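You operate a simulated robot arm through the tools that you are given. There is no shell and no other tool. Be economical: measure what you need, move in short steps, check, and stop when the job is done.

You are at the controls of a simulated robot arm. One attempt, no reset.

## Task
Run the gauge nut down the fitting, take it off, tray the fitting.
Fine: GOOD if the nut runs home, REWORK if it binds; the nut goes back on its post.

The check looks at the end state, three seconds after you hand in, the way a careful person would. Anything else that was tipped, shoved, dropped, spilled or broken makes it a failure.

## Robot
A 7-joint arm with a two-finger parallel gripper, fixed in place. Base frame: the origin is at the foot of the arm, x ahead of it, y to its left, z up; the work surface is at about z = 820. Readings come in mm, degrees, newtons and seconds.
With the tool pointing down near the work surface it reaches from about 320 to 740 mm from the base axis. Its first joint turns from -115.0 to 115.0 degrees. Payload 3.91 kg.
The TCP is the grasp point between the finger pads, 30 mm short of the fingertips. In the tool frame z runs along the fingers and y along their closing line. Largest opening 110 mm; finger width 20, thickness 10; the body of the gripper, 48 by 112 mm, starts 55 mm behind the TCP.
Orientation is told as [roll, pitch, yaw] about the base's x, y, z axes, in that order, counted from this pose: with the fingers straight down and closing along the base's y, the tool's x points along the base's -x, its y along +y and its z along -z.

## Interface
- The arm moves only by the tool servo_tool. Its argument "commands" is a list of rows, each a list of 3 entries, a list of its own where there are three numbers: the shift along the base's x, y, z in m, then the turn, a rotation vector about the base's x, y, z in degrees, then the opening, from 0 (shut) to 1 (fully open). In form: [[[dx, dy, dz], [rx, ry, rz], gripper], ...]. A call has 1 to 10 rows; each row shifts and turns the commanded pose from where the row before left it. Rows are played at 5 a second. More than 50 mm and 8.6 degrees between two rows, or a gripper value outside its range, and nothing of the call is played. Where a pose cannot be reached the arm comes as near as it can. A force on the tool above 40 N (or 10 N above the force at the start of the call, whichever is more), or a blocked arm, ends the call early, and 0.2 s more pass. Each finger travels about 108 mm/s and halts on what it meets, pressing with about 41 N; the grip force reading is that of the motor and also rises with nothing between the fingers. The clock runs only during rows and for 0.2 s after the last one: add rows that do not move to give the fingers time. It gives the time, the measured TCP pose, the force on the tool (base axes), the opening and the grip force at its end, in the units of the frame above (readings bear some noise).
- Cameras (640 x 400 px; columns grow to the right, rows downward): "scene" is fixed at [50.4, 500.3, 1412.6]; the picture's right is [-0.76, -0.65, 0.00], its down [-0.29, 0.35, -0.89] and it looks along [0.58, -0.68, -0.45] (base axes); focal length 365 px, centre (320, 200). "wrist" rides on the gripper at [72, 17, -103] in the tool frame; the picture's right is [-0.23, 0.97, 0.00], its down [-0.76, -0.18, -0.62] and it looks along [-0.61, -0.14, 0.78] (tool axes); focal length 222 px, centre (320, 200). There is no depth. A picture from a camera that has moved, and an enlarged one, comes with that camera's place and axes in the base frame and with its lens.
- get_image(camera): a new picture of that camera. It takes no simulated time.
- slide_trunk(by): slides the trunk up (or, below 0, down) by that many mm; the arm rides with it, the base frame stays. It gives what a move gives, with no picture.
- enlarge(camera, box): a new picture of the part [left, top, right, bottom] of that camera's present view, enlarged. It takes no simulated time.
- close_job(): hands the job in; it is judged then, once.

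Go step by step. Nothing tells you positions but the pictures and the camera data: compare them with the known pose of the tool, close in by small moves and look again before you grip or let go. The budget is 120 turns and 76 pictures, counting those below and the enlarged ones. Unless the task says otherwise, let go and move clear before handing in, and close with one line.

The tools are called after "Request:" as a command line: name --argument value ..., lists and objects as JSON in quotes. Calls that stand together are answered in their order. servo_tool: Moves the arm, as the interface text tells. Its arguments: {"type":"object","properties":{"commands":{"type":"array"}},"required":["commands"]} The other tools are called the same way: slide_trunk (by) slides the trunk up or down; get_image (camera) takes a picture; enlarge (camera, box) takes an enlarged picture of a part of a camera's view; close_job () hands the job in.

At the start:

```text
t: 0.0
tcp_pos: [509.2, 189.9, 1206.5]
tcp_rot: [0.0, 0.0, 0.1]
contact_force: [-0.4, 1.0, -0.4]
gripper_width: 110.0
finger_force: 0.1
trunk travel left (down, up): [-775.0, 215.0]
```

scene: 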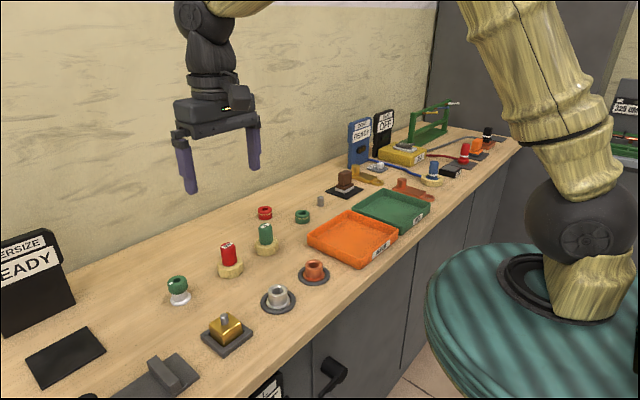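
wrist: 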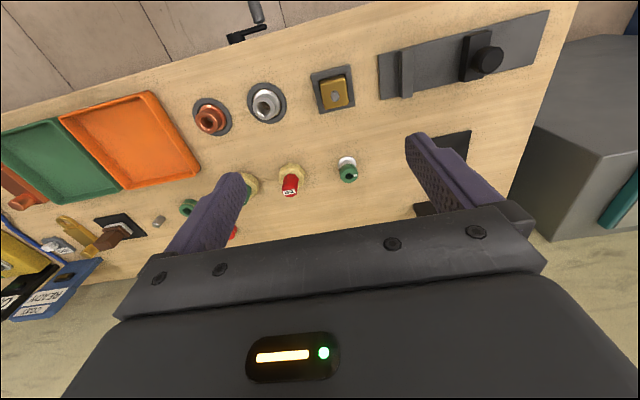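

I see a bench with several posts, gauges, fittings, two trays and signs. I'll enlarge to identify the fitting, the gauge nut, its post and the trays.

Request:
enlarge --camera "scene" --box '[140, 190, 340, 315]'

Request:
enlarge --camera "scene" --box '[300, 90, 540, 240]'

Request:
enlarge --camera "scene" --box '[0, 220, 300, 400]'

Request:
enlarge --camera "scene" --box '[290, 160, 450, 280]'

Request:
enlarge --camera "wrist" --box '[150, 60, 400, 230]'

```text
3.20 times, centred on (240, 252) of scene
camera zoom: at [50.4, 500.3, 1412.6], right [-0.76, -0.65, 0.0], down [-0.29, 0.35, -0.89], along [0.58, -0.68, -0.45], focal length 1169 px, centre (576, 32)
```

zoom: 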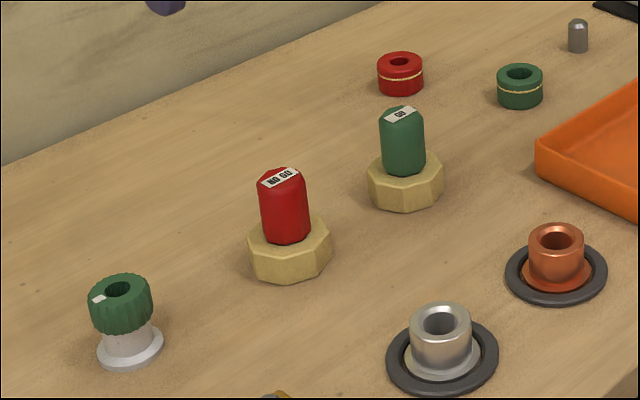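

```text
2.67 times, centred on (420, 165) of scene
camera zoom: at [50.4, 500.3, 1412.6], right [-0.76, -0.65, 0.0], down [-0.29, 0.35, -0.89], along [0.58, -0.68, -0.45], focal length 974 px, centre (53, 293)
```

zoom: 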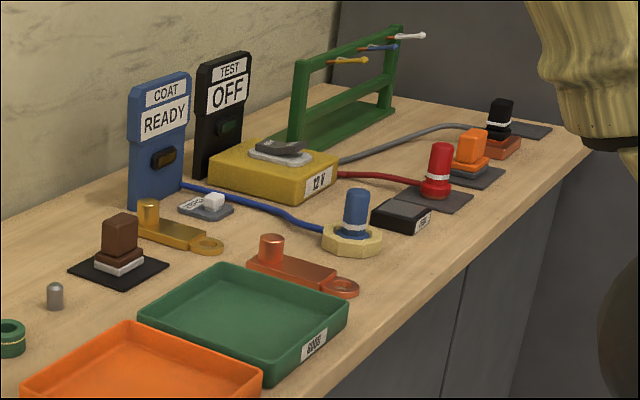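

```text
2.13 times, centred on (150, 310) of scene
camera zoom: at [50.4, 500.3, 1412.6], right [-0.76, -0.65, 0.0], down [-0.29, 0.35, -0.89], along [0.58, -0.68, -0.45], focal length 779 px, centre (683, -35)
```

zoom: 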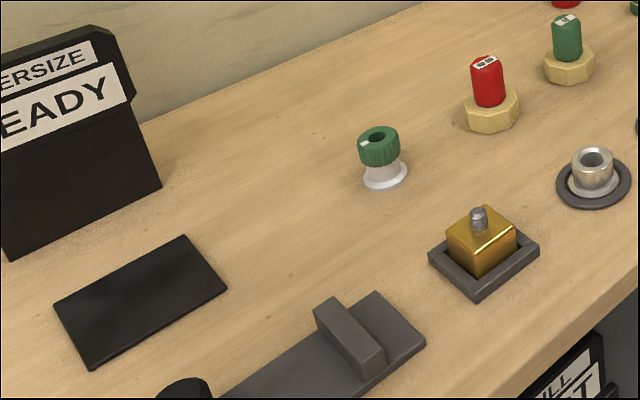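

```text
3.33 times, centred on (370, 220) of scene
camera zoom: at [50.4, 500.3, 1412.6], right [-0.76, -0.65, 0.0], down [-0.29, 0.35, -0.89], along [0.58, -0.68, -0.45], focal length 1217 px, centre (153, 133)
```

zoom: 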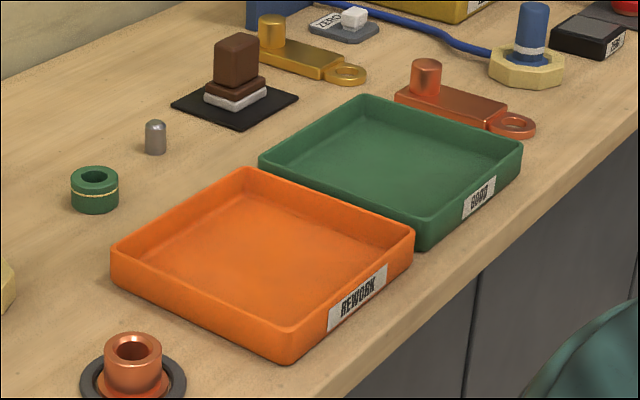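

```text
2.35 times, centred on (275, 145) of wrist
camera zoom: at [437.5, 205.9, 1309.6], right [0.23, 0.97, 0.0], down [0.76, -0.18, 0.62], along [0.61, -0.14, -0.78], focal length 523 px, centre (426, 329)
```

zoom: 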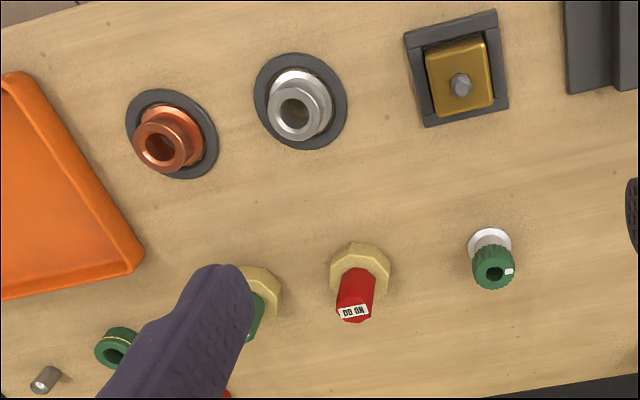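

The gauge nut is the green knurled ring on the white post, near (718, 213). The fitting is the brass block with a stud, near (548, 211). The REWORK tray is at about (567, -258) and GOOD is beyond it. I'll move over the nut to look at it.

Request:
servo_tool --commands '[[[0.04, 0.005, -0.03], [0, 0, 0], 1], [[0.04, 0.005, -0.03], [0, 0, 0], 1], [[0.04, 0.005, -0.03], [0, 0, 0], 1], [[0.04, 0.005, -0.03], [0, 0, 0], 1], [[0.03, 0.003, -0.04], [0, 0, 0], 1], [[0, 0, -0.04], [0, 0, 0], 1], [[0, 0, 0], [0, 0, 0], 1]]'

Request:
get_image --camera "wrist"

Request:
get_image --camera "scene"

```text
refused: row 1 steps farther than a row can; nothing moved
```

```text
68 pictures are left
camera wrist: at [437.5, 205.9, 1309.6], right [0.23, 0.97, 0.0], down [0.76, -0.18, 0.62], along [0.61, -0.14, -0.78], focal length 222 px, centre (320, 200)
```

wrist: 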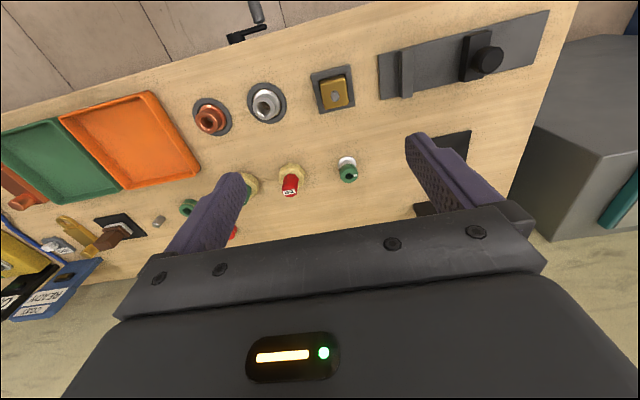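

```text
67 pictures are left
```

scene: 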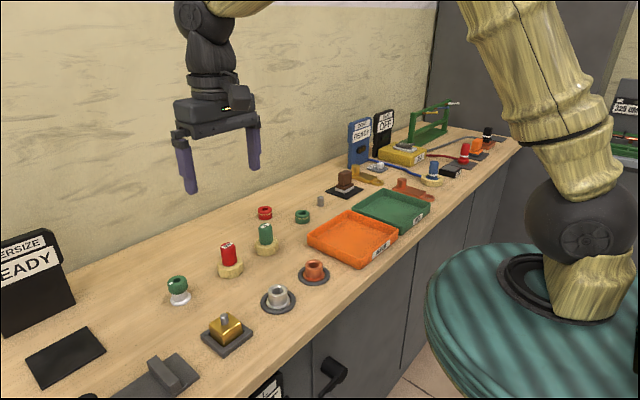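

The first step was 50.2 mm, just over the limit, so I'll use smaller steps.

Request:
servo_tool --commands '[[[0.035, 0.003, -0.03], [0, 0, 0], 1], [[0.035, 0.003, -0.03], [0, 0, 0], 1], [[0.035, 0.003, -0.03], [0, 0, 0], 1], [[0.035, 0.003, -0.03], [0, 0, 0], 1], [[0.035, 0.006, -0.03], [0, 0, 0], 1], [[0.015, 0.004, -0.04], [0, 0, 0], 1], [[0, 0, 0], [0, 0, 0], 1]]'

```text
t: 1.6
tcp_pos: [698.9, 212.2, 1017.5]
tcp_rot: [0.0, 0.0, 0.1]
contact_force: [0.3, 0.6, 0.1]
gripper_width: 109.9
finger_force: 0.0
trunk travel left (down, up): [-775.0, 215.0]
```

Request:
get_image --camera "wrist"

Request:
get_image --camera "scene"

```text
66 pictures are left
camera wrist: at [626.1, 227.4, 1120.6], right [0.23, 0.97, 0.0], down [0.76, -0.18, 0.62], along [0.61, -0.14, -0.78], focal length 222 px, centre (320, 200)
```

wrist: 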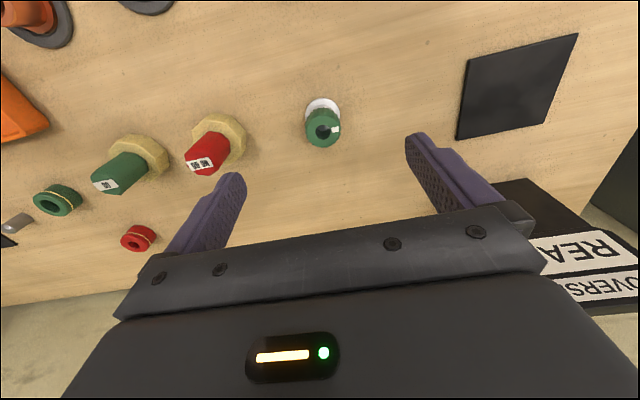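

```text
65 pictures are left
```

scene: 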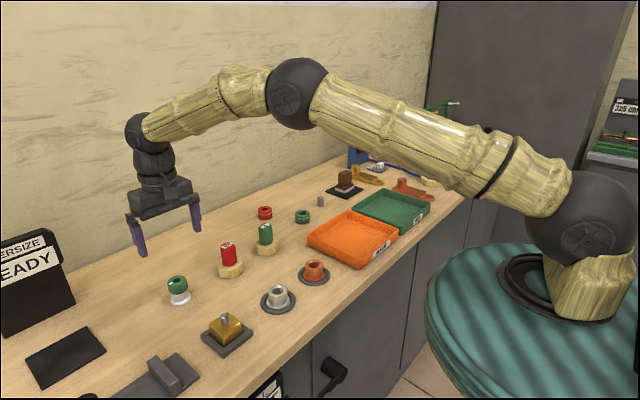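

Request:
enlarge --camera "wrist" --box '[280, 85, 360, 155]'

Request:
enlarge --camera "scene" --box '[140, 260, 220, 310]'

Request:
enlarge --camera "scene" --box '[190, 300, 270, 350]'

```text
5.71 times, centred on (320, 120) of wrist
camera zoom: at [626.1, 227.4, 1120.6], right [0.23, 0.97, 0.0], down [0.76, -0.18, 0.62], along [0.61, -0.14, -0.78], focal length 1269 px, centre (320, 657)
```

zoom: 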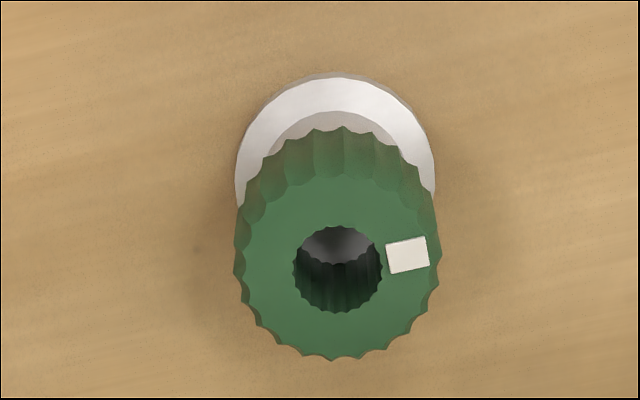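

```text
8.00 times, centred on (180, 285) of scene
camera zoom: at [50.4, 500.3, 1412.6], right [-0.76, -0.65, 0.0], down [-0.29, 0.35, -0.89], along [0.58, -0.68, -0.45], focal length 2922 px, centre (1440, -480)
```

zoom: 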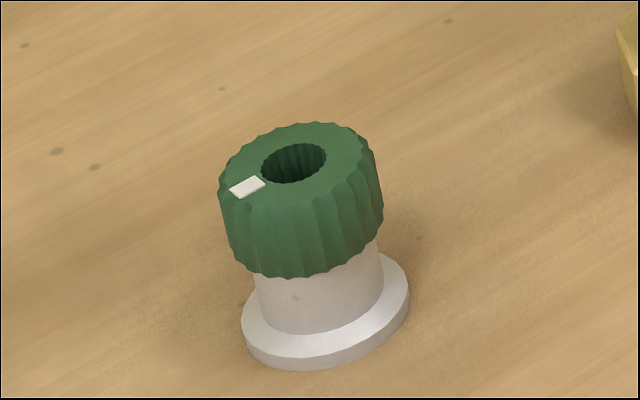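

```text
8.00 times, centred on (230, 325) of scene
camera zoom: at [50.4, 500.3, 1412.6], right [-0.76, -0.65, 0.0], down [-0.29, 0.35, -0.89], along [0.58, -0.68, -0.45], focal length 2922 px, centre (1040, -800)
```

zoom: 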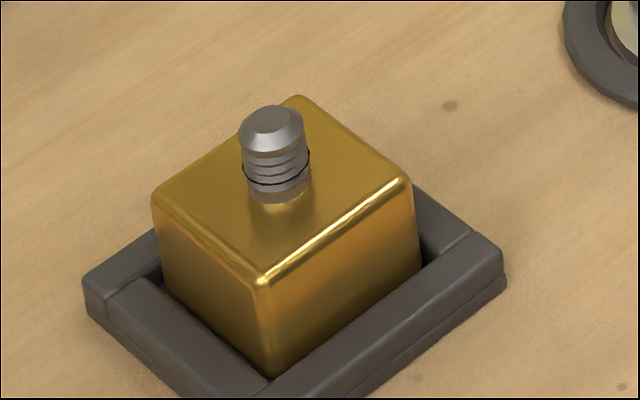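

The nut looks to be at about x 721, y 210.5, with its top near z 876. Its height is about 25 mm. I'll grip it with just the fingertips so the fingers clear the block later. First I'll move above it and check.

Request:
servo_tool --commands '[[[0.011, -0.001, -0.03], [0, 0, 0], 1], [[0.011, -0.001, -0.03], [0, 0, 0], 1], [[0, 0, -0.03], [0, 0, 0], 1], [[0, 0, 0], [0, 0, 0], 0.7], [[0, 0, 0], [0, 0, 0], 0.7]]'

Request:
enlarge --camera "wrist" --box '[160, 80, 480, 280]'

Request:
enlarge --camera "scene" --box '[100, 210, 260, 310]'

```text
t: 2.8
tcp_pos: [719.6, 208.3, 925.9]
tcp_rot: [0.1, -0.1, 0.1]
contact_force: [-1.0, 0.2, 0.2]
gripper_width: 76.9
finger_force: 0.0
trunk travel left (down, up): [-775.0, 215.0]
```

```text
2.00 times, centred on (320, 180) of wrist
camera zoom: at [646.8, 223.7, 1030.5], right [0.23, 0.97, 0.0], down [0.76, -0.18, 0.62], along [0.61, -0.14, -0.78], focal length 444 px, centre (320, 240)
```

zoom: 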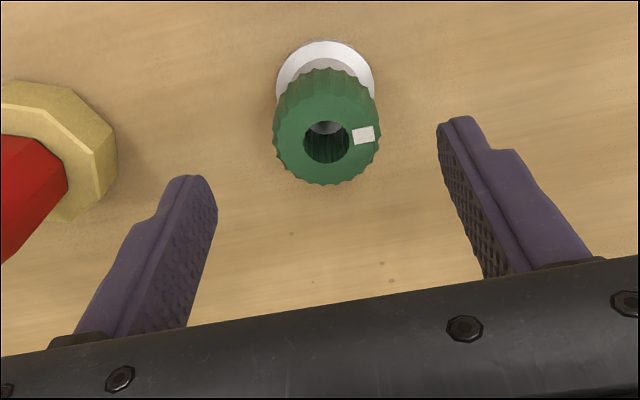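

```text
4.00 times, centred on (180, 260) of scene
camera zoom: at [50.4, 500.3, 1412.6], right [-0.76, -0.65, 0.0], down [-0.29, 0.35, -0.89], along [0.58, -0.68, -0.45], focal length 1461 px, centre (880, -40)
```

zoom: 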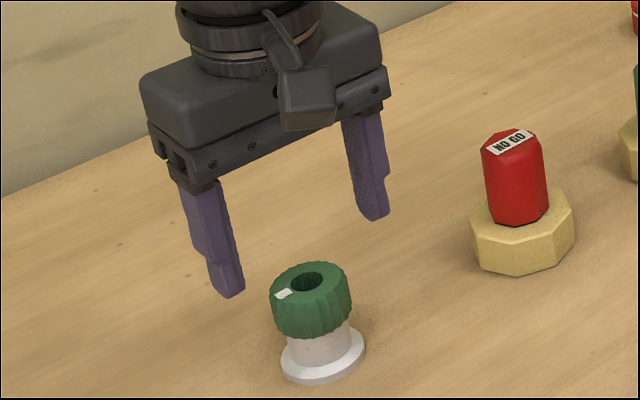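

The nut axis is at about (720.3, 209.8) and its top is near z 873. I'll descend until the tips are at about z 851, then close.

Request:
servo_tool --commands '[[[0.0007, 0.0015, -0.015], [0, 0, 0], 0.65], [[0, 0, -0.015], [0, 0, 0], 0.65], [[0, 0, -0.014], [0, 0, 0], 0.65], [[0, 0, 0], [0, 0, 0], 0.65]]'

Request:
enlarge --camera "scene" --box '[130, 240, 226, 310]'

Request:
enlarge --camera "wrist" --box '[220, 90, 420, 220]'

```text
t: 3.8
tcp_pos: [720.5, 212.2, 881.6]
tcp_rot: [-0.1, 0.0, 0.1]
contact_force: [-0.6, 0.4, -0.1]
gripper_width: 71.6
finger_force: 0.0
trunk travel left (down, up): [-775.0, 215.0]
```

```text
5.71 times, centred on (178, 275) of scene
camera zoom: at [50.4, 500.3, 1412.6], right [-0.76, -0.65, 0.0], down [-0.29, 0.35, -0.89], along [0.58, -0.68, -0.45], focal length 2087 px, centre (1131, -229)
```

zoom: 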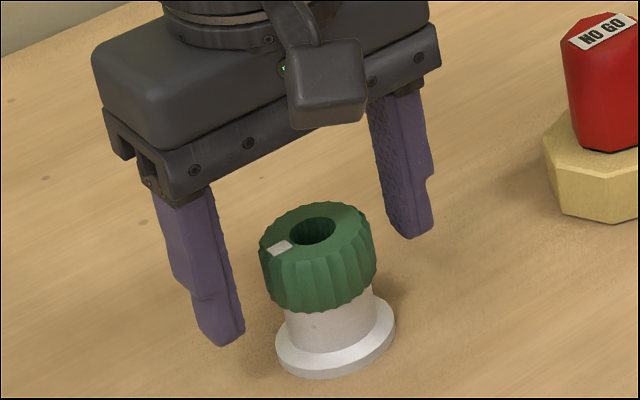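

```text
3.08 times, centred on (320, 155) of wrist
camera zoom: at [648.4, 226.8, 985.1], right [0.23, 0.97, 0.0], down [0.76, -0.18, 0.62], along [0.61, -0.14, -0.78], focal length 684 px, centre (320, 338)
```

zoom: 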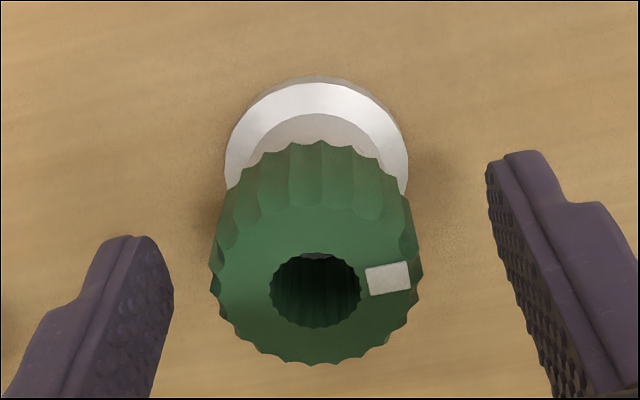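

The fingers look about 2 mm too far in +y. I'll shift to correct that, then close in stages.

Request:
servo_tool --commands '[[[0.001, -0.002, 0], [0, 0, 0], 0.6], [[0, 0, 0], [0, 0, 0], 0.5], [[0, 0, 0], [0, 0, 0], 0.45]]'

Request:
enlarge --camera "wrist" --box '[220, 90, 420, 220]'

```text
t: 4.6
tcp_pos: [721.3, 208.2, 881.4]
tcp_rot: [0.0, 0.0, 0.1]
contact_force: [0.4, 0.5, -0.6]
gripper_width: 49.5
finger_force: 0.0
trunk travel left (down, up): [-775.0, 215.0]
```

```text
3.08 times, centred on (320, 155) of wrist
camera zoom: at [649.8, 224.5, 986.0], right [0.23, 0.97, 0.0], down [0.76, -0.18, 0.62], along [0.61, -0.14, -0.78], focal length 684 px, centre (320, 338)
```

zoom: 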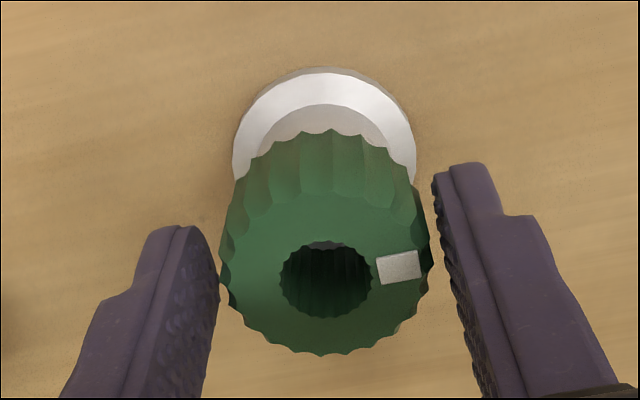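

Centred well enough, so I'll close on it.

Request:
servo_tool --commands '[[[0, 0, 0], [0, 0, 0], 0.38], [[0, 0, 0], [0, 0, 0], 0.3], [[0, 0, 0], [0, 0, 0], 0.3]]'

Request:
enlarge --camera "wrist" --box '[220, 90, 420, 220]'

```text
t: 5.4
tcp_pos: [720.5, 208.3, 881.3]
tcp_rot: [0.0, 0.0, 0.1]
contact_force: [-0.5, 0.6, -0.1]
gripper_width: 40.2
finger_force: 40.8
trunk travel left (down, up): [-775.0, 215.0]
```

```text
3.08 times, centred on (320, 155) of wrist
camera zoom: at [649.8, 224.5, 986.1], right [0.23, 0.97, 0.0], down [0.76, -0.18, 0.62], along [0.61, -0.14, -0.78], focal length 684 px, centre (320, 338)
```

zoom: 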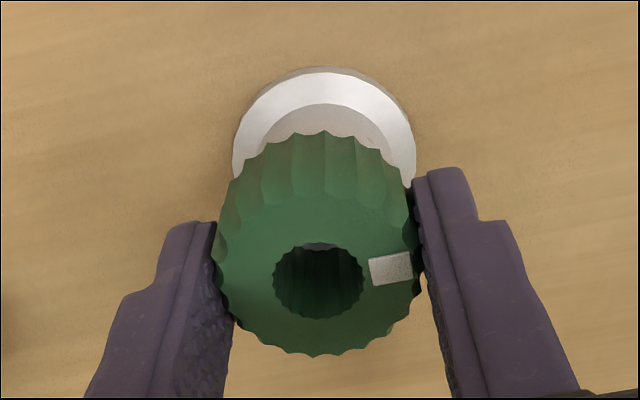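

Gripped at 40.2 mm. I'll lift gently and watch the force in case the nut is threaded on the post.

Request:
servo_tool --commands '[[[0, 0, 0.003], [0, 0, 0], 0.3], [[0, 0, 0.004], [0, 0, 0], 0.3], [[0, 0, 0.005], [0, 0, 0], 0.3]]'

Request:
enlarge --camera "scene" --box '[130, 240, 226, 310]'

```text
t: 6.2
tcp_pos: [722.2, 209.7, 894.2]
tcp_rot: [-0.1, 0.0, 0.0]
contact_force: [0.3, -0.1, 0.5]
gripper_width: 40.4
finger_force: 40.9
trunk travel left (down, up): [-775.0, 215.0]
```

```text
5.71 times, centred on (178, 275) of scene
camera zoom: at [50.4, 500.3, 1412.6], right [-0.76, -0.65, 0.0], down [-0.29, 0.35, -0.89], along [0.58, -0.68, -0.45], focal length 2087 px, centre (1131, -229)
```

zoom: 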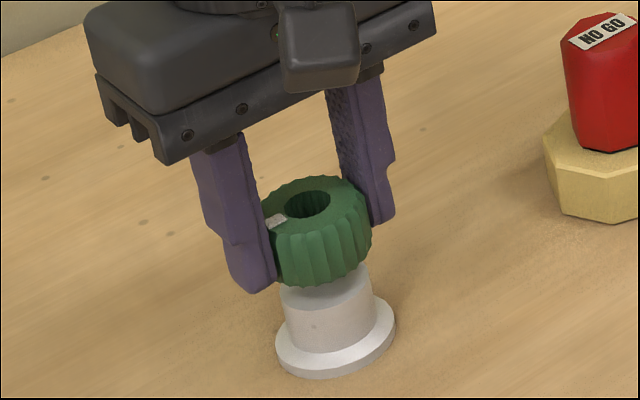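

The nut lifted freely. I'll raise it and look at the post before moving to the fitting.

Request:
servo_tool --commands '[[[0, 0, 0.03], [0, 0, 0], 0.3], [[0, 0, 0.03], [0, 0, 0], 0.3], [[-0.03, 0, 0.03], [0, 0, 0], 0.3], [[-0.04, 0, 0.01], [0, 0, 0], 0.3], [[-0.04, 0, 0], [0, 0, 0], 0.3], [[-0.03, 0, 0], [0, 0, 0], 0.3], [[-0.032, 0, 0], [0, 0, 0], 0.3], [[0, 0, 0], [0, 0, 0], 0.3]]'

Request:
get_image --camera "wrist"

Request:
enlarge --camera "scene" --box '[130, 200, 290, 360]'

Request:
enlarge --camera "scene" --box '[150, 270, 210, 310]'

```text
t: 8.0
tcp_pos: [553.5, 209.2, 993.1]
tcp_rot: [0.0, 0.0, 0.0]
contact_force: [-0.3, 0.6, -0.9]
gripper_width: 40.2
finger_force: 40.9
trunk travel left (down, up): [-775.0, 215.0]
```

```text
54 pictures are left
camera wrist: at [482.2, 224.7, 1097.5], right [0.23, 0.97, 0.0], down [0.76, -0.18, 0.62], along [0.61, -0.14, -0.78], focal length 222 px, centre (320, 200)
```

wrist: 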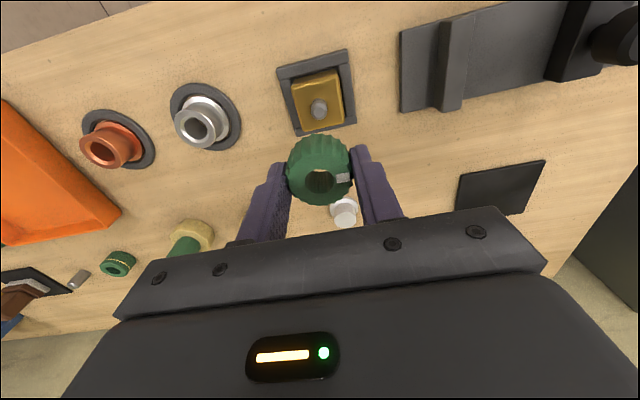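

```text
2.50 times, centred on (210, 280) of scene
camera zoom: at [50.4, 500.3, 1412.6], right [-0.76, -0.65, 0.0], down [-0.29, 0.35, -0.89], along [0.58, -0.68, -0.45], focal length 913 px, centre (595, 0)
```

zoom: 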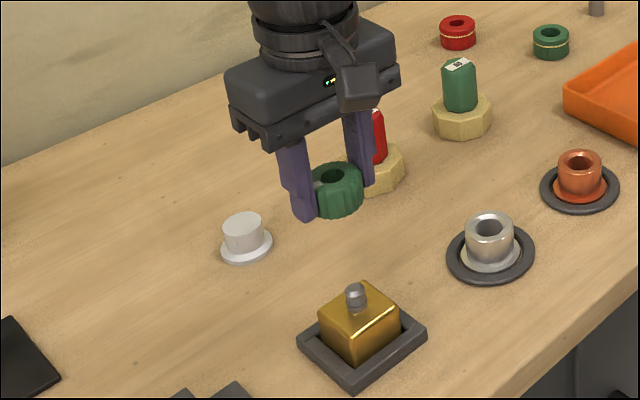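

```text
10.00 times, centred on (180, 290) of scene
camera zoom: at [50.4, 500.3, 1412.6], right [-0.76, -0.65, 0.0], down [-0.29, 0.35, -0.89], along [0.58, -0.68, -0.45], focal length 3652 px, centre (1720, -700)
```

zoom: 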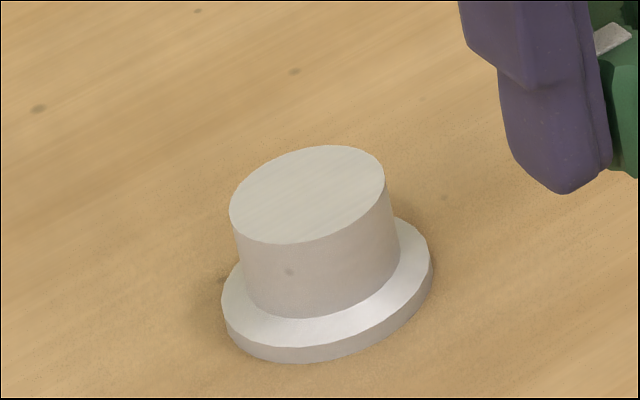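

The post is a plain flat pedestal, so the nut just rests on top of it. Next I'll measure the stud precisely.

Request:
enlarge --camera "wrist" --box '[270, 45, 370, 145]'

Request:
enlarge --camera "scene" --box '[190, 300, 270, 350]'

```text
4.00 times, centred on (320, 95) of wrist
camera zoom: at [482.2, 224.7, 1097.5], right [0.23, 0.97, 0.0], down [0.76, -0.18, 0.62], along [0.61, -0.14, -0.78], focal length 888 px, centre (320, 620)
```

zoom: 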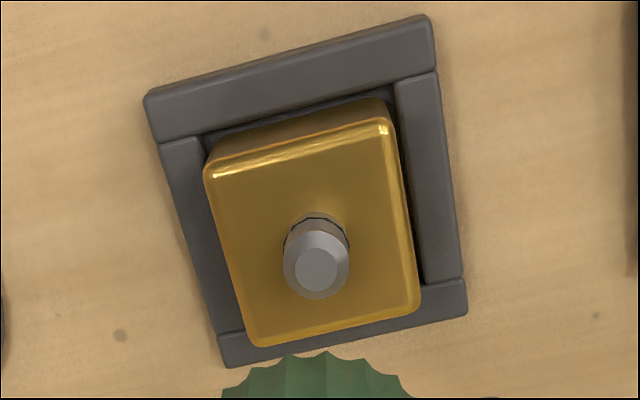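

```text
8.00 times, centred on (230, 325) of scene
camera zoom: at [50.4, 500.3, 1412.6], right [-0.76, -0.65, 0.0], down [-0.29, 0.35, -0.89], along [0.58, -0.68, -0.45], focal length 2922 px, centre (1040, -800)
```

zoom: 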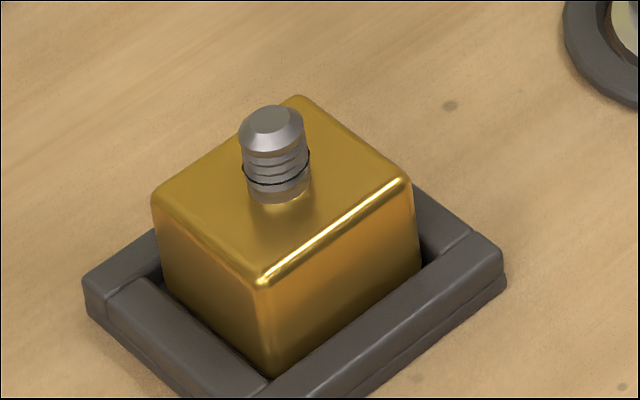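

The stud axis is at about (543.5, 210), from z 867 up to z 890. I'll bring the nut just above it and compare.

Request:
servo_tool --commands '[[[-0.005, 0.0005, -0.02], [0, 0, 0], 0.3], [[-0.005, 0.0005, -0.02], [0, 0, 0], 0.3], [[0, 0, -0.02], [0, 0, 0], 0.3], [[0, 0, 0], [0, 0, 0], 0.3]]'

Request:
enlarge --camera "wrist" --box '[240, 70, 400, 230]'

Request:
enlarge --camera "scene" --box '[182, 270, 278, 350]'

```text
t: 9.0
tcp_pos: [539.4, 208.9, 932.9]
tcp_rot: [0.1, 0.0, 0.0]
contact_force: [-0.6, 0.1, 0.5]
gripper_width: 40.2
finger_force: 41.1
trunk travel left (down, up): [-775.0, 215.0]
```

```text
2.50 times, centred on (320, 150) of wrist
camera zoom: at [468.3, 224.6, 1037.2], right [0.23, 0.97, 0.0], down [0.76, -0.18, 0.62], along [0.61, -0.14, -0.78], focal length 555 px, centre (320, 325)
```

zoom: 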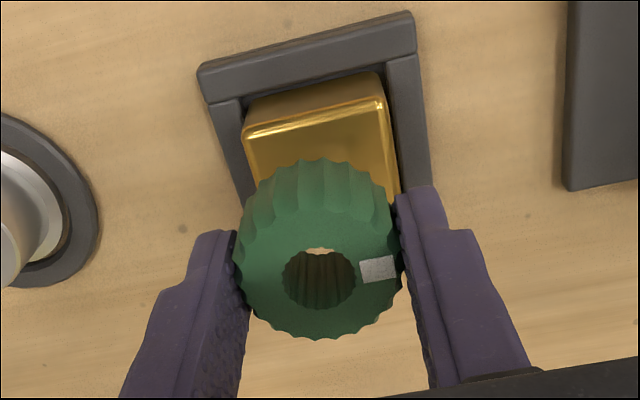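

```text
5.00 times, centred on (230, 310) of scene
camera zoom: at [50.4, 500.3, 1412.6], right [-0.76, -0.65, 0.0], down [-0.29, 0.35, -0.89], along [0.58, -0.68, -0.45], focal length 1826 px, centre (770, -350)
```

zoom: 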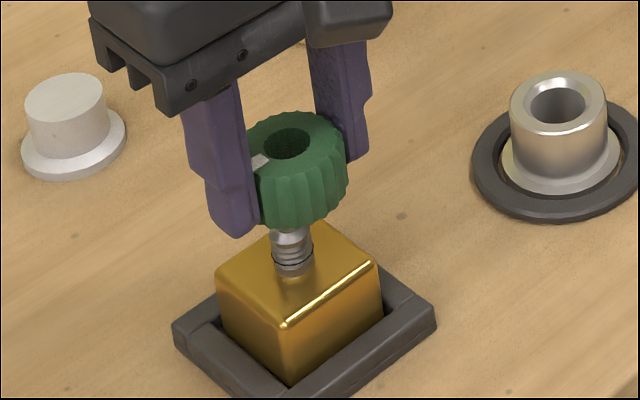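

The nut is about 2 mm short in x and 1 mm in y. I'll correct, check, then lower gently.

Request:
servo_tool --commands '[[[0.002, 0.0012, 0], [0, 0, 0], 0.3], [[0, 0, -0.006], [0, 0, 0], 0.3], [[0, 0, 0], [0, 0, 0], 0.3]]'

Request:
enlarge --camera "scene" --box '[198, 280, 262, 330]'

Request:
enlarge --camera "wrist" --box '[290, 130, 350, 190]'

```text
t: 9.8
tcp_pos: [541.7, 211.1, 926.5]
tcp_rot: [-0.1, 0.0, 0.1]
contact_force: [-0.4, 1.4, 0.0]
gripper_width: 40.3
finger_force: 41.1
trunk travel left (down, up): [-775.0, 215.0]
```

```text
8.00 times, centred on (230, 305) of scene
camera zoom: at [50.4, 500.3, 1412.6], right [-0.76, -0.65, 0.0], down [-0.29, 0.35, -0.89], along [0.58, -0.68, -0.45], focal length 2922 px, centre (1040, -640)
```

zoom: 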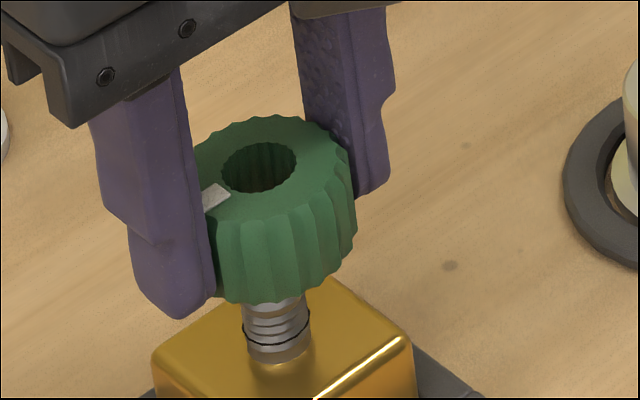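

```text
6.67 times, centred on (320, 160) of wrist
camera zoom: at [470.6, 226.1, 1031.4], right [0.23, 0.97, 0.0], down [0.76, -0.18, 0.62], along [0.61, -0.14, -0.78], focal length 1481 px, centre (320, 467)
```

zoom: 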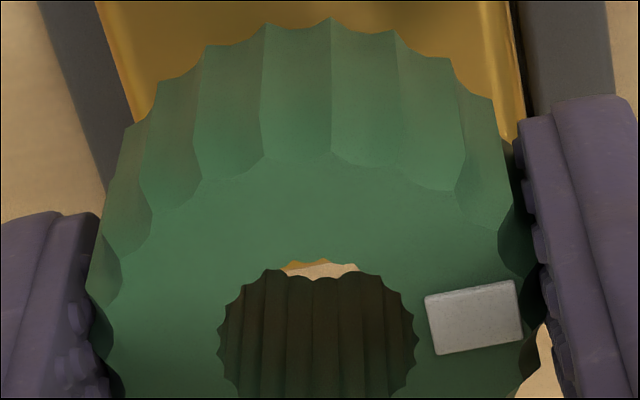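

Alignment looks good along that sight line. I'll lower slowly until it touches.

Request:
servo_tool --commands '[[[0, 0, -0.002], [0, 0, 0], 0.3], [[0, 0, -0.002], [0, 0, 0], 0.3], [[0, 0, -0.002], [0, 0, 0], 0.3], [[0, 0, -0.001], [0, 0, 0], 0.3], [[0, 0, -0.001], [0, 0, 0], 0.3], [[0, 0, -0.001], [0, 0, 0], 0.3], [[0, 0, -0.001], [0, 0, 0], 0.3]]'

```text
t: 11.4
tcp_pos: [542.0, 212.0, 917.7]
tcp_rot: [0.0, 0.0, 0.0]
contact_force: [0.4, 1.1, -0.6]
gripper_width: 40.6
finger_force: 41.4
trunk travel left (down, up): [-775.0, 215.0]
```

Request:
servo_tool --commands '[[[0, 0, -0.001], [0, 0, 0], 0.3], [[0, 0, -0.001], [0, 0, 0], 0.3], [[0, 0, -0.001], [0, 0, 0], 0.3], [[0, 0, -0.001], [0, 0, 0], 0.3], [[0, 0, -0.001], [0, 0, 0], 0.3]]'

Request:
enlarge --camera "scene" --box '[198, 290, 262, 340]'

```text
t: 12.6
tcp_pos: [542.2, 210.8, 912.6]
tcp_rot: [0.1, 0.0, 0.1]
contact_force: [0.7, 0.5, 0.6]
gripper_width: 40.4
finger_force: 40.6
trunk travel left (down, up): [-775.0, 215.0]
```

```text
8.00 times, centred on (230, 315) of scene
camera zoom: at [50.4, 500.3, 1412.6], right [-0.76, -0.65, 0.0], down [-0.29, 0.35, -0.89], along [0.58, -0.68, -0.45], focal length 2922 px, centre (1040, -720)
```

zoom: 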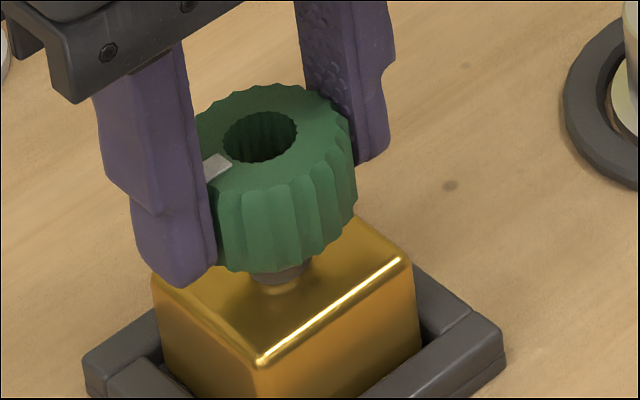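

Request:
enlarge --camera "wrist" --box '[280, 130, 360, 210]'

Request:
servo_tool --commands '[[[0, 0, -0.001], [0, 0, 0], 0.3], [[0, 0, -0.001], [0, 0, 0], 0.3], [[0, 0, -0.001], [0, 0, 0], 0.3]]'

```text
5.00 times, centred on (320, 170) of wrist
camera zoom: at [470.8, 227.7, 1016.8], right [0.23, 0.97, 0.0], down [0.76, -0.18, 0.62], along [0.61, -0.14, -0.78], focal length 1111 px, centre (320, 350)
```

zoom: 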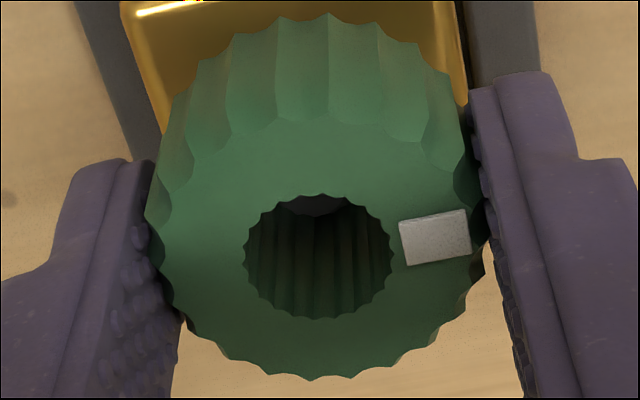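

```text
t: 13.4
tcp_pos: [544.1, 210.6, 909.1]
tcp_rot: [0.1, -0.2, -0.1]
contact_force: [7.0, -3.1, 11.4]
gripper_width: 40.4
finger_force: 40.8
trunk travel left (down, up): [-775.0, 215.0]
```

Contact. The lateral force says the stud is a little toward +x and -y, so I'll ease back, shift and feel again.

Request:
servo_tool --commands '[[[0, 0, 0.001], [0, 0, 0], 0.3], [[0.001, -0.0004, 0], [0, 0, 0], 0.3], [[0, 0, 0], [0, 0, 0], 0.3]]'

Request:
servo_tool --commands '[[[0, 0, -0.001], [0, 0, 0], 0.3], [[0, 0, 0], [0, 0, 0], 0.3]]'

```text
t: 14.2
tcp_pos: [542.7, 210.8, 909.9]
tcp_rot: [0.0, 0.2, 0.2]
contact_force: [5.3, -0.7, 4.7]
gripper_width: 40.4
finger_force: 41.3
trunk travel left (down, up): [-775.0, 215.0]
```

```text
t: 14.8
tcp_pos: [542.9, 211.4, 909.5]
tcp_rot: [0.0, 0.1, 0.2]
contact_force: [1.8, -3.6, 4.1]
gripper_width: 40.2
finger_force: 41.6
trunk travel left (down, up): [-775.0, 215.0]
```

Request:
servo_tool --commands '[[[0.0004, -0.0006, 0], [0, 0, 0], 0.3], [[0, 0, -0.0007], [0, 0, 0], 0.3], [[0, 0, 0], [0, 0, 0], 0.3]]'

Request:
servo_tool --commands '[[[0, 0, -0.001], [0, 0, 0], 0.3], [[0, 0, 0], [0, 0, 0], 0.3]]'

```text
t: 15.6
tcp_pos: [543.7, 211.0, 908.0]
tcp_rot: [0.0, 0.1, 0.0]
contact_force: [1.3, 0.6, 0.0]
gripper_width: 40.3
finger_force: 41.4
trunk travel left (down, up): [-775.0, 215.0]
```

```text
t: 16.2
tcp_pos: [543.4, 210.1, 907.6]
tcp_rot: [0.1, 0.0, 0.1]
contact_force: [0.0, -0.4, -1.6]
gripper_width: 40.5
finger_force: 41.3
trunk travel left (down, up): [-775.0, 215.0]
```

It's free and dropping over the chamfer. I'll keep lowering until the threads meet.

Request:
servo_tool --commands '[[[0, 0, -0.001], [0, 0, 0], 0.3], [[0, 0, -0.001], [0, 0, 0], 0.3], [[0, 0, 0], [0, 0, 0], 0.3]]'

Request:
servo_tool --commands '[[[0, 0, -0.001], [0, 0, 0], 0.3], [[0, 0, -0.001], [0, 0, 0], 0.3], [[0, 0, 0], [0, 0, 0], 0.3]]'

Request:
enlarge --camera "scene" --box '[198, 290, 262, 340]'

```text
t: 17.0
tcp_pos: [544.7, 212.2, 905.1]
tcp_rot: [0.1, 0.0, 0.0]
contact_force: [0.5, 0.0, -0.4]
gripper_width: 40.2
finger_force: 41.1
trunk travel left (down, up): [-775.0, 215.0]
```

```text
t: 17.8
tcp_pos: [543.0, 211.5, 903.0]
tcp_rot: [0.0, 0.0, 0.0]
contact_force: [0.1, -0.7, -0.9]
gripper_width: 40.5
finger_force: 41.2
trunk travel left (down, up): [-775.0, 215.0]
```

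```text
8.00 times, centred on (230, 315) of scene
camera zoom: at [50.4, 500.3, 1412.6], right [-0.76, -0.65, 0.0], down [-0.29, 0.35, -0.89], along [0.58, -0.68, -0.45], focal length 2922 px, centre (1040, -720)
```

zoom: 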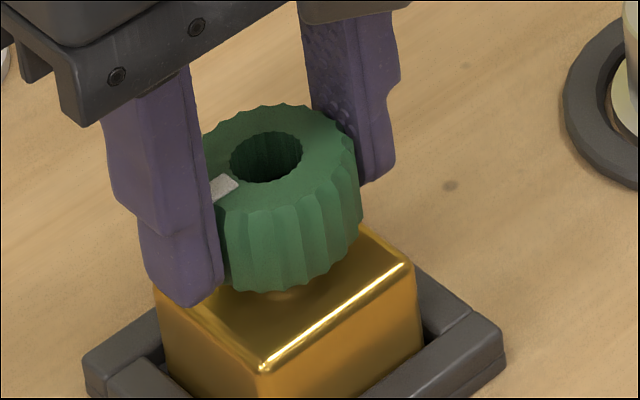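

Request:
enlarge --camera "wrist" --box '[280, 130, 360, 210]'

```text
5.00 times, centred on (320, 170) of wrist
camera zoom: at [472.5, 226.0, 1008.0], right [0.23, 0.97, 0.0], down [0.76, -0.18, 0.62], along [0.61, -0.14, -0.78], focal length 1111 px, centre (320, 350)
```

zoom: 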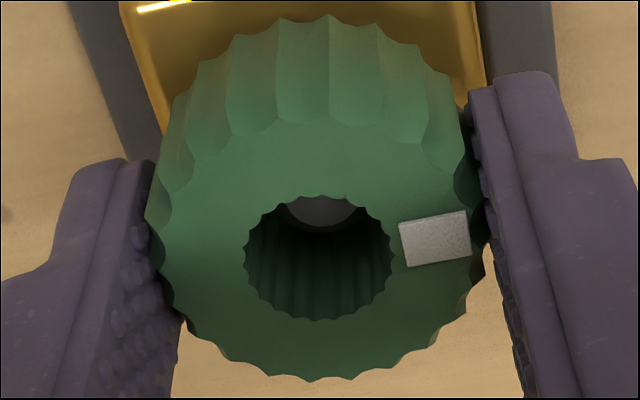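

The stud top is now inside the bore. I'll keep lowering carefully.

Request:
servo_tool --commands '[[[0, 0, -0.001], [0, 0, 0], 0.3], [[0, 0, 0], [0, 0, 0], 0.3]]'

Request:
servo_tool --commands '[[[0, 0, -0.001], [0, 0, 0], 0.3], [[0, 0, 0], [0, 0, 0], 0.3]]'

Request:
servo_tool --commands '[[[0, 0, -0.001], [0, 0, 0], 0.3], [[0, 0, 0], [0, 0, 0], 0.3]]'

```text
t: 18.4
tcp_pos: [543.9, 210.3, 903.6]
tcp_rot: [0.0, 0.0, 0.0]
contact_force: [0.5, 0.0, 0.0]
gripper_width: 40.4
finger_force: 41.2
trunk travel left (down, up): [-775.0, 215.0]
```

```text
t: 19.0
tcp_pos: [545.2, 211.2, 901.0]
tcp_rot: [-0.1, 0.0, 0.1]
contact_force: [-0.3, 0.8, -4.1]
gripper_width: 40.5
finger_force: 41.4
trunk travel left (down, up): [-775.0, 215.0]
```

```text
t: 19.6
tcp_pos: [544.2, 211.4, 899.9]
tcp_rot: [0.0, 0.0, 0.0]
contact_force: [0.4, -1.1, 3.7]
gripper_width: 40.2
finger_force: 41.1
trunk travel left (down, up): [-775.0, 215.0]
```

There's light contact of 3.7 N. I'll try a small clockwise turn and see how the force responds.

Request:
servo_tool --commands '[[[0, 0, 0], [0, 0, -8], 0.3], [[0, 0, 0], [0, 0, -8], 0.3], [[0, 0, 0], [0, 0, -8], 0.3], [[0, 0, 0], [0, 0, -8], 0.3], [[0, 0, 0], [0, 0, 0], 0.3]]'

Request:
enlarge --camera "scene" --box '[198, 290, 262, 340]'

```text
t: 20.8
tcp_pos: [543.1, 210.6, 900.3]
tcp_rot: [-0.1, 0.0, -32.0]
contact_force: [1.3, -0.6, 1.2]
gripper_width: 40.5
finger_force: 41.4
trunk travel left (down, up): [-775.0, 215.0]
```

```text
8.00 times, centred on (230, 315) of scene
camera zoom: at [50.4, 500.3, 1412.6], right [-0.76, -0.65, 0.0], down [-0.29, 0.35, -0.89], along [0.58, -0.68, -0.45], focal length 2922 px, centre (1040, -720)
```

zoom: 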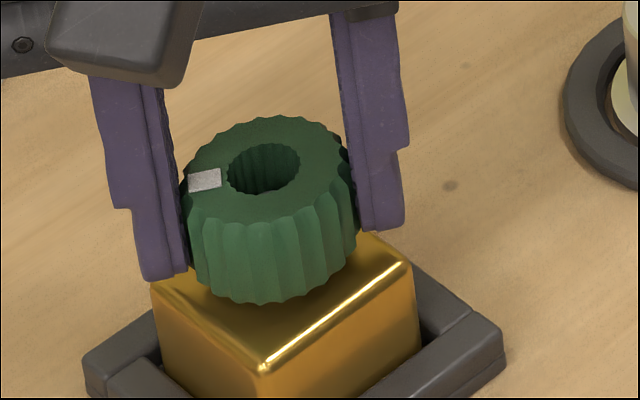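

Turning relieved the force. I'll press down 1.5 mm without turning to test whether a thread is holding it.

Request:
servo_tool --commands '[[[0, 0, -0.001], [0, 0, 0], 0.3], [[0, 0, 0], [0, 0, 0], 0.3]]'

Request:
servo_tool --commands '[[[0, 0, -0.0007], [0, 0, 0], 0.3], [[0, 0, 0], [0, 0, 0], 0.3]]'

Request:
servo_tool --commands '[[[0, 0, 0], [0, 0, -8], 0.3], [[0, 0, 0], [0, 0, -8], 0.3], [[0, 0, 0], [0, 0, -8], 0.3], [[0, 0, 0], [0, 0, 0], 0.3]]'

```text
t: 21.4
tcp_pos: [544.2, 211.0, 900.8]
tcp_rot: [0.1, 0.0, -32.0]
contact_force: [0.9, -1.5, 7.9]
gripper_width: 40.5
finger_force: 41.5
trunk travel left (down, up): [-775.0, 215.0]
```

```text
t: 22.0
tcp_pos: [544.6, 210.2, 899.9]
tcp_rot: [0.2, -0.1, -31.9]
contact_force: [1.0, -0.5, 14.9]
gripper_width: 40.5
finger_force: 41.0
trunk travel left (down, up): [-775.0, 215.0]
```

```text
t: 23.0
tcp_pos: [543.4, 209.9, 899.6]
tcp_rot: [0.0, 0.1, -56.1]
contact_force: [3.8, 1.0, 15.0]
gripper_width: 40.2
finger_force: 40.5
trunk travel left (down, up): [-775.0, 215.0]
```

Request:
enlarge --camera "scene" --box '[198, 290, 262, 340]'

Request:
enlarge --camera "wrist" --box '[240, 90, 400, 210]'

```text
8.00 times, centred on (230, 315) of scene
camera zoom: at [50.4, 500.3, 1412.6], right [-0.76, -0.65, 0.0], down [-0.29, 0.35, -0.89], along [0.58, -0.68, -0.45], focal length 2922 px, centre (1040, -720)
```

zoom: 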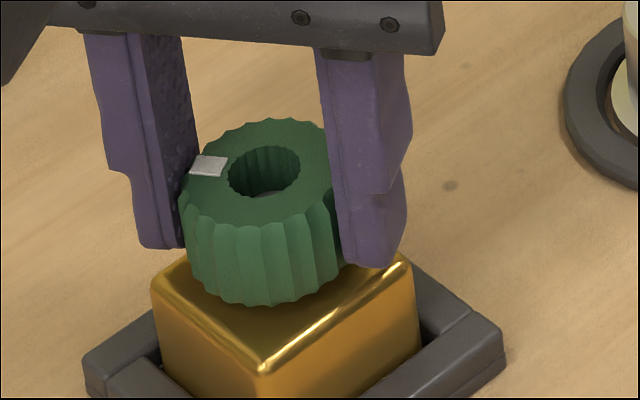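

```text
3.33 times, centred on (320, 150) of wrist
camera zoom: at [518.1, 279.1, 1003.9], right [0.93, 0.36, 0.0], down [0.28, -0.73, 0.62], along [0.22, -0.58, -0.78], focal length 740 px, centre (320, 367)
```

zoom: 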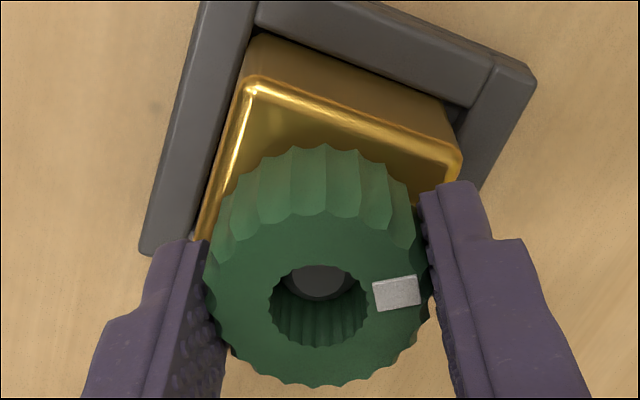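

The mark turns with the gripper and the nut sits a few mm above the block. I'll turn further clockwise and watch whether the downward load relaxes, which would mean the nut is advancing.

Request:
servo_tool --commands '[[[0, 0, 0], [0, 0, -8], 0.3], [[0, 0, 0], [0, 0, -8], 0.3], [[0, 0, 0], [0, 0, -8], 0.3], [[0, 0, 0], [0, 0, -8], 0.3], [[0, 0, 0], [0, 0, -8], 0.3], [[0, 0, 0], [0, 0, -8], 0.3], [[0, 0, 0], [0, 0, 0], 0.3]]'

```text
t: 24.6
tcp_pos: [542.1, 211.0, 898.8]
tcp_rot: [0.0, 0.0, -104.1]
contact_force: [0.7, 0.6, 7.8]
gripper_width: 40.5
finger_force: 41.3
trunk travel left (down, up): [-775.0, 215.0]
```

The load dropped from 15 to 7.8 N, so the nut is advancing. I'll keep turning with a small feed.

Request:
servo_tool --commands '[[[0, 0, 0], [0, 0, -8], 0.3], [[0, 0, 0], [0, 0, -8], 0.3], [[0, 0, 0], [0, 0, -8], 0.3], [[0, 0, 0], [0, 0, -8], 0.3], [[0, 0, 0], [0, 0, 0], 0.3]]'

Request:
enlarge --camera "scene" --box '[198, 290, 262, 340]'

```text
t: 25.8
tcp_pos: [544.4, 211.0, 897.0]
tcp_rot: [0.0, 0.0, -136.1]
contact_force: [0.2, -0.1, -4.4]
gripper_width: 40.5
finger_force: 40.6
trunk travel left (down, up): [-775.0, 215.0]
```

```text
8.00 times, centred on (230, 315) of scene
camera zoom: at [50.4, 500.3, 1412.6], right [-0.76, -0.65, 0.0], down [-0.29, 0.35, -0.89], along [0.58, -0.68, -0.45], focal length 2922 px, centre (1040, -720)
```

zoom: 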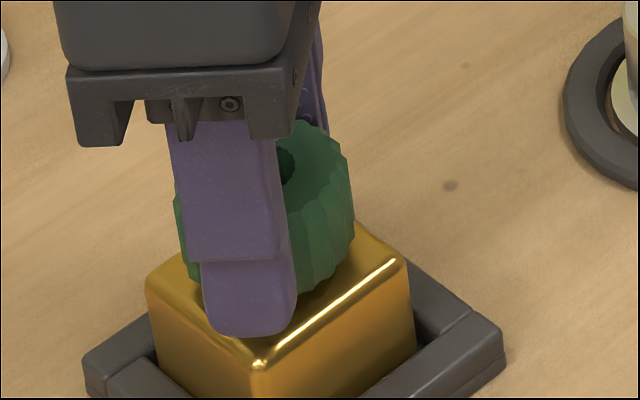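

The thread is engaged and now pulling down. I'll release, rise a few mm, rewind and regrip.

Request:
servo_tool --commands '[[[0, 0, -0.0005], [0, 0, 0], 0.45], [[0, 0, 0], [0, 0, 0], 0.5], [[0, 0, 0.004], [0, 0, 0], 0.5], [[0, 0, 0.002], [0, 0, 0], 0.5]]'

Request:
servo_tool --commands '[[[0, 0, 0], [0, 0, 8.5], 0.5], [[0, 0, 0], [0, 0, 8.5], 0.5], [[0, 0, 0], [0, 0, 8.5], 0.5], [[0, 0, 0], [0, 0, 8.5], 0.5], [[0, 0, 0], [0, 0, 8.5], 0.5], [[0, 0, 0], [0, 0, 8.5], 0.5], [[0, 0, 0], [0, 0, 8.5], 0.5], [[0, 0, 0], [0, 0, 8.5], 0.5], [[0, 0, 0], [0, 0, 8.5], 0.5], [[0, 0, 0], [0, 0, 8.5], 0.5]]'

Request:
servo_tool --commands '[[[0, 0, 0], [0, 0, 8.5], 0.5], [[0, 0, 0], [0, 0, 8.5], 0.5], [[0, 0, 0], [0, 0, 8.5], 0.5], [[0, 0, 0], [0, 0, 8.5], 0.5], [[0, 0, 0], [0, 0, 8.5], 0.5], [[0, 0, 0], [0, 0, 8.5], 0.5]]'

Request:
enlarge --camera "scene" --box '[198, 290, 262, 340]'

Request:
enlarge --camera "wrist" --box '[240, 90, 400, 210]'

```text
t: 26.8
tcp_pos: [543.6, 211.0, 903.5]
tcp_rot: [0.0, 0.0, -136.0]
contact_force: [0.1, 0.4, -0.3]
gripper_width: 54.9
finger_force: 0.2
trunk travel left (down, up): [-775.0, 215.0]
```

```text
t: 29.0
tcp_pos: [544.6, 210.3, 903.7]
tcp_rot: [0.1, 0.0, -50.8]
contact_force: [0.0, -0.3, -0.5]
gripper_width: 54.9
finger_force: 0.0
trunk travel left (down, up): [-775.0, 215.0]
```

```text
t: 30.4
tcp_pos: [544.4, 210.9, 903.7]
tcp_rot: [0.1, -0.1, 0.3]
contact_force: [0.2, 0.8, -0.3]
gripper_width: 54.8
finger_force: 0.0
trunk travel left (down, up): [-775.0, 215.0]
```

```text
8.00 times, centred on (230, 315) of scene
camera zoom: at [50.4, 500.3, 1412.6], right [-0.76, -0.65, 0.0], down [-0.29, 0.35, -0.89], along [0.58, -0.68, -0.45], focal length 2922 px, centre (1040, -720)
```

zoom: 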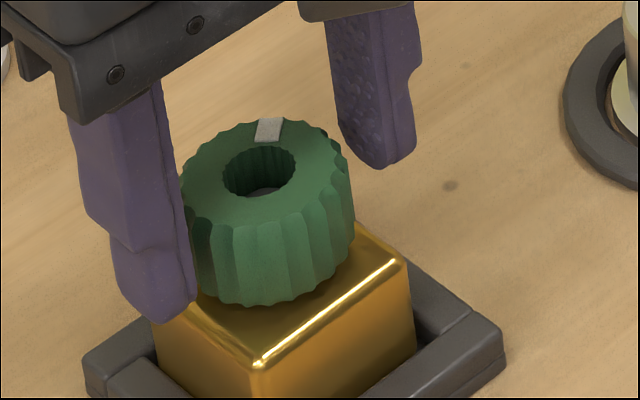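

```text
3.33 times, centred on (320, 150) of wrist
camera zoom: at [472.6, 226.0, 1008.6], right [0.22, 0.97, 0.0], down [0.76, -0.18, 0.62], along [0.61, -0.14, -0.78], focal length 740 px, centre (320, 367)
```

zoom: 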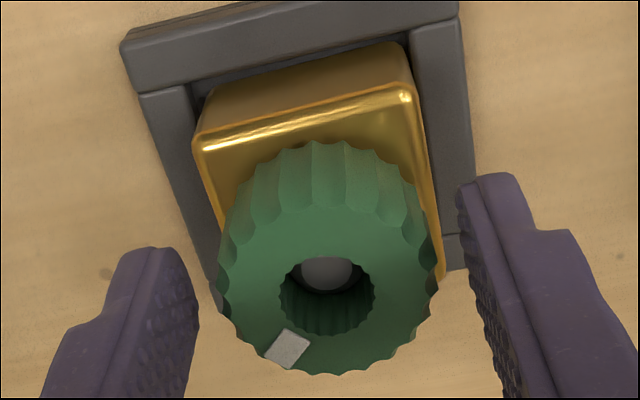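

The nut sits level on the thread. I'll rewind another 50°, regrip and turn.

Request:
servo_tool --commands '[[[0, 0, 0], [0, 0, 8.5], 0.5], [[0, 0, 0], [0, 0, 8.5], 0.5], [[0, 0, 0], [0, 0, 8.5], 0.5], [[0, 0, 0], [0, 0, 8.5], 0.5], [[0, 0, 0], [0, 0, 8.5], 0.5], [[0, 0, 0], [0, 0, 8.5], 0.5], [[0, 0, 0], [0, 0, 0], 0.3], [[0, 0, 0], [0, 0, 0], 0.3]]'

Request:
servo_tool --commands '[[[0, 0, 0], [0, 0, -8], 0.3], [[0, 0, 0], [0, 0, -8], 0.3], [[0, 0, 0], [0, 0, -8], 0.3], [[0, 0, 0], [0, 0, -8], 0.3], [[0, 0, 0], [0, 0, -8], 0.3], [[0, 0, 0], [0, 0, -8], 0.3], [[0, 0, 0], [0, 0, 0], 0.3]]'

```text
t: 32.2
tcp_pos: [544.3, 210.5, 904.0]
tcp_rot: [0.0, 0.0, 51.1]
contact_force: [1.2, -1.3, 0.0]
gripper_width: 40.6
finger_force: 40.4
trunk travel left (down, up): [-775.0, 215.0]
```

```text
t: 33.8
tcp_pos: [543.4, 211.5, 903.7]
tcp_rot: [0.0, -0.1, 2.8]
contact_force: [0.5, -0.4, -2.8]
gripper_width: 40.6
finger_force: 41.4
trunk travel left (down, up): [-775.0, 215.0]
```

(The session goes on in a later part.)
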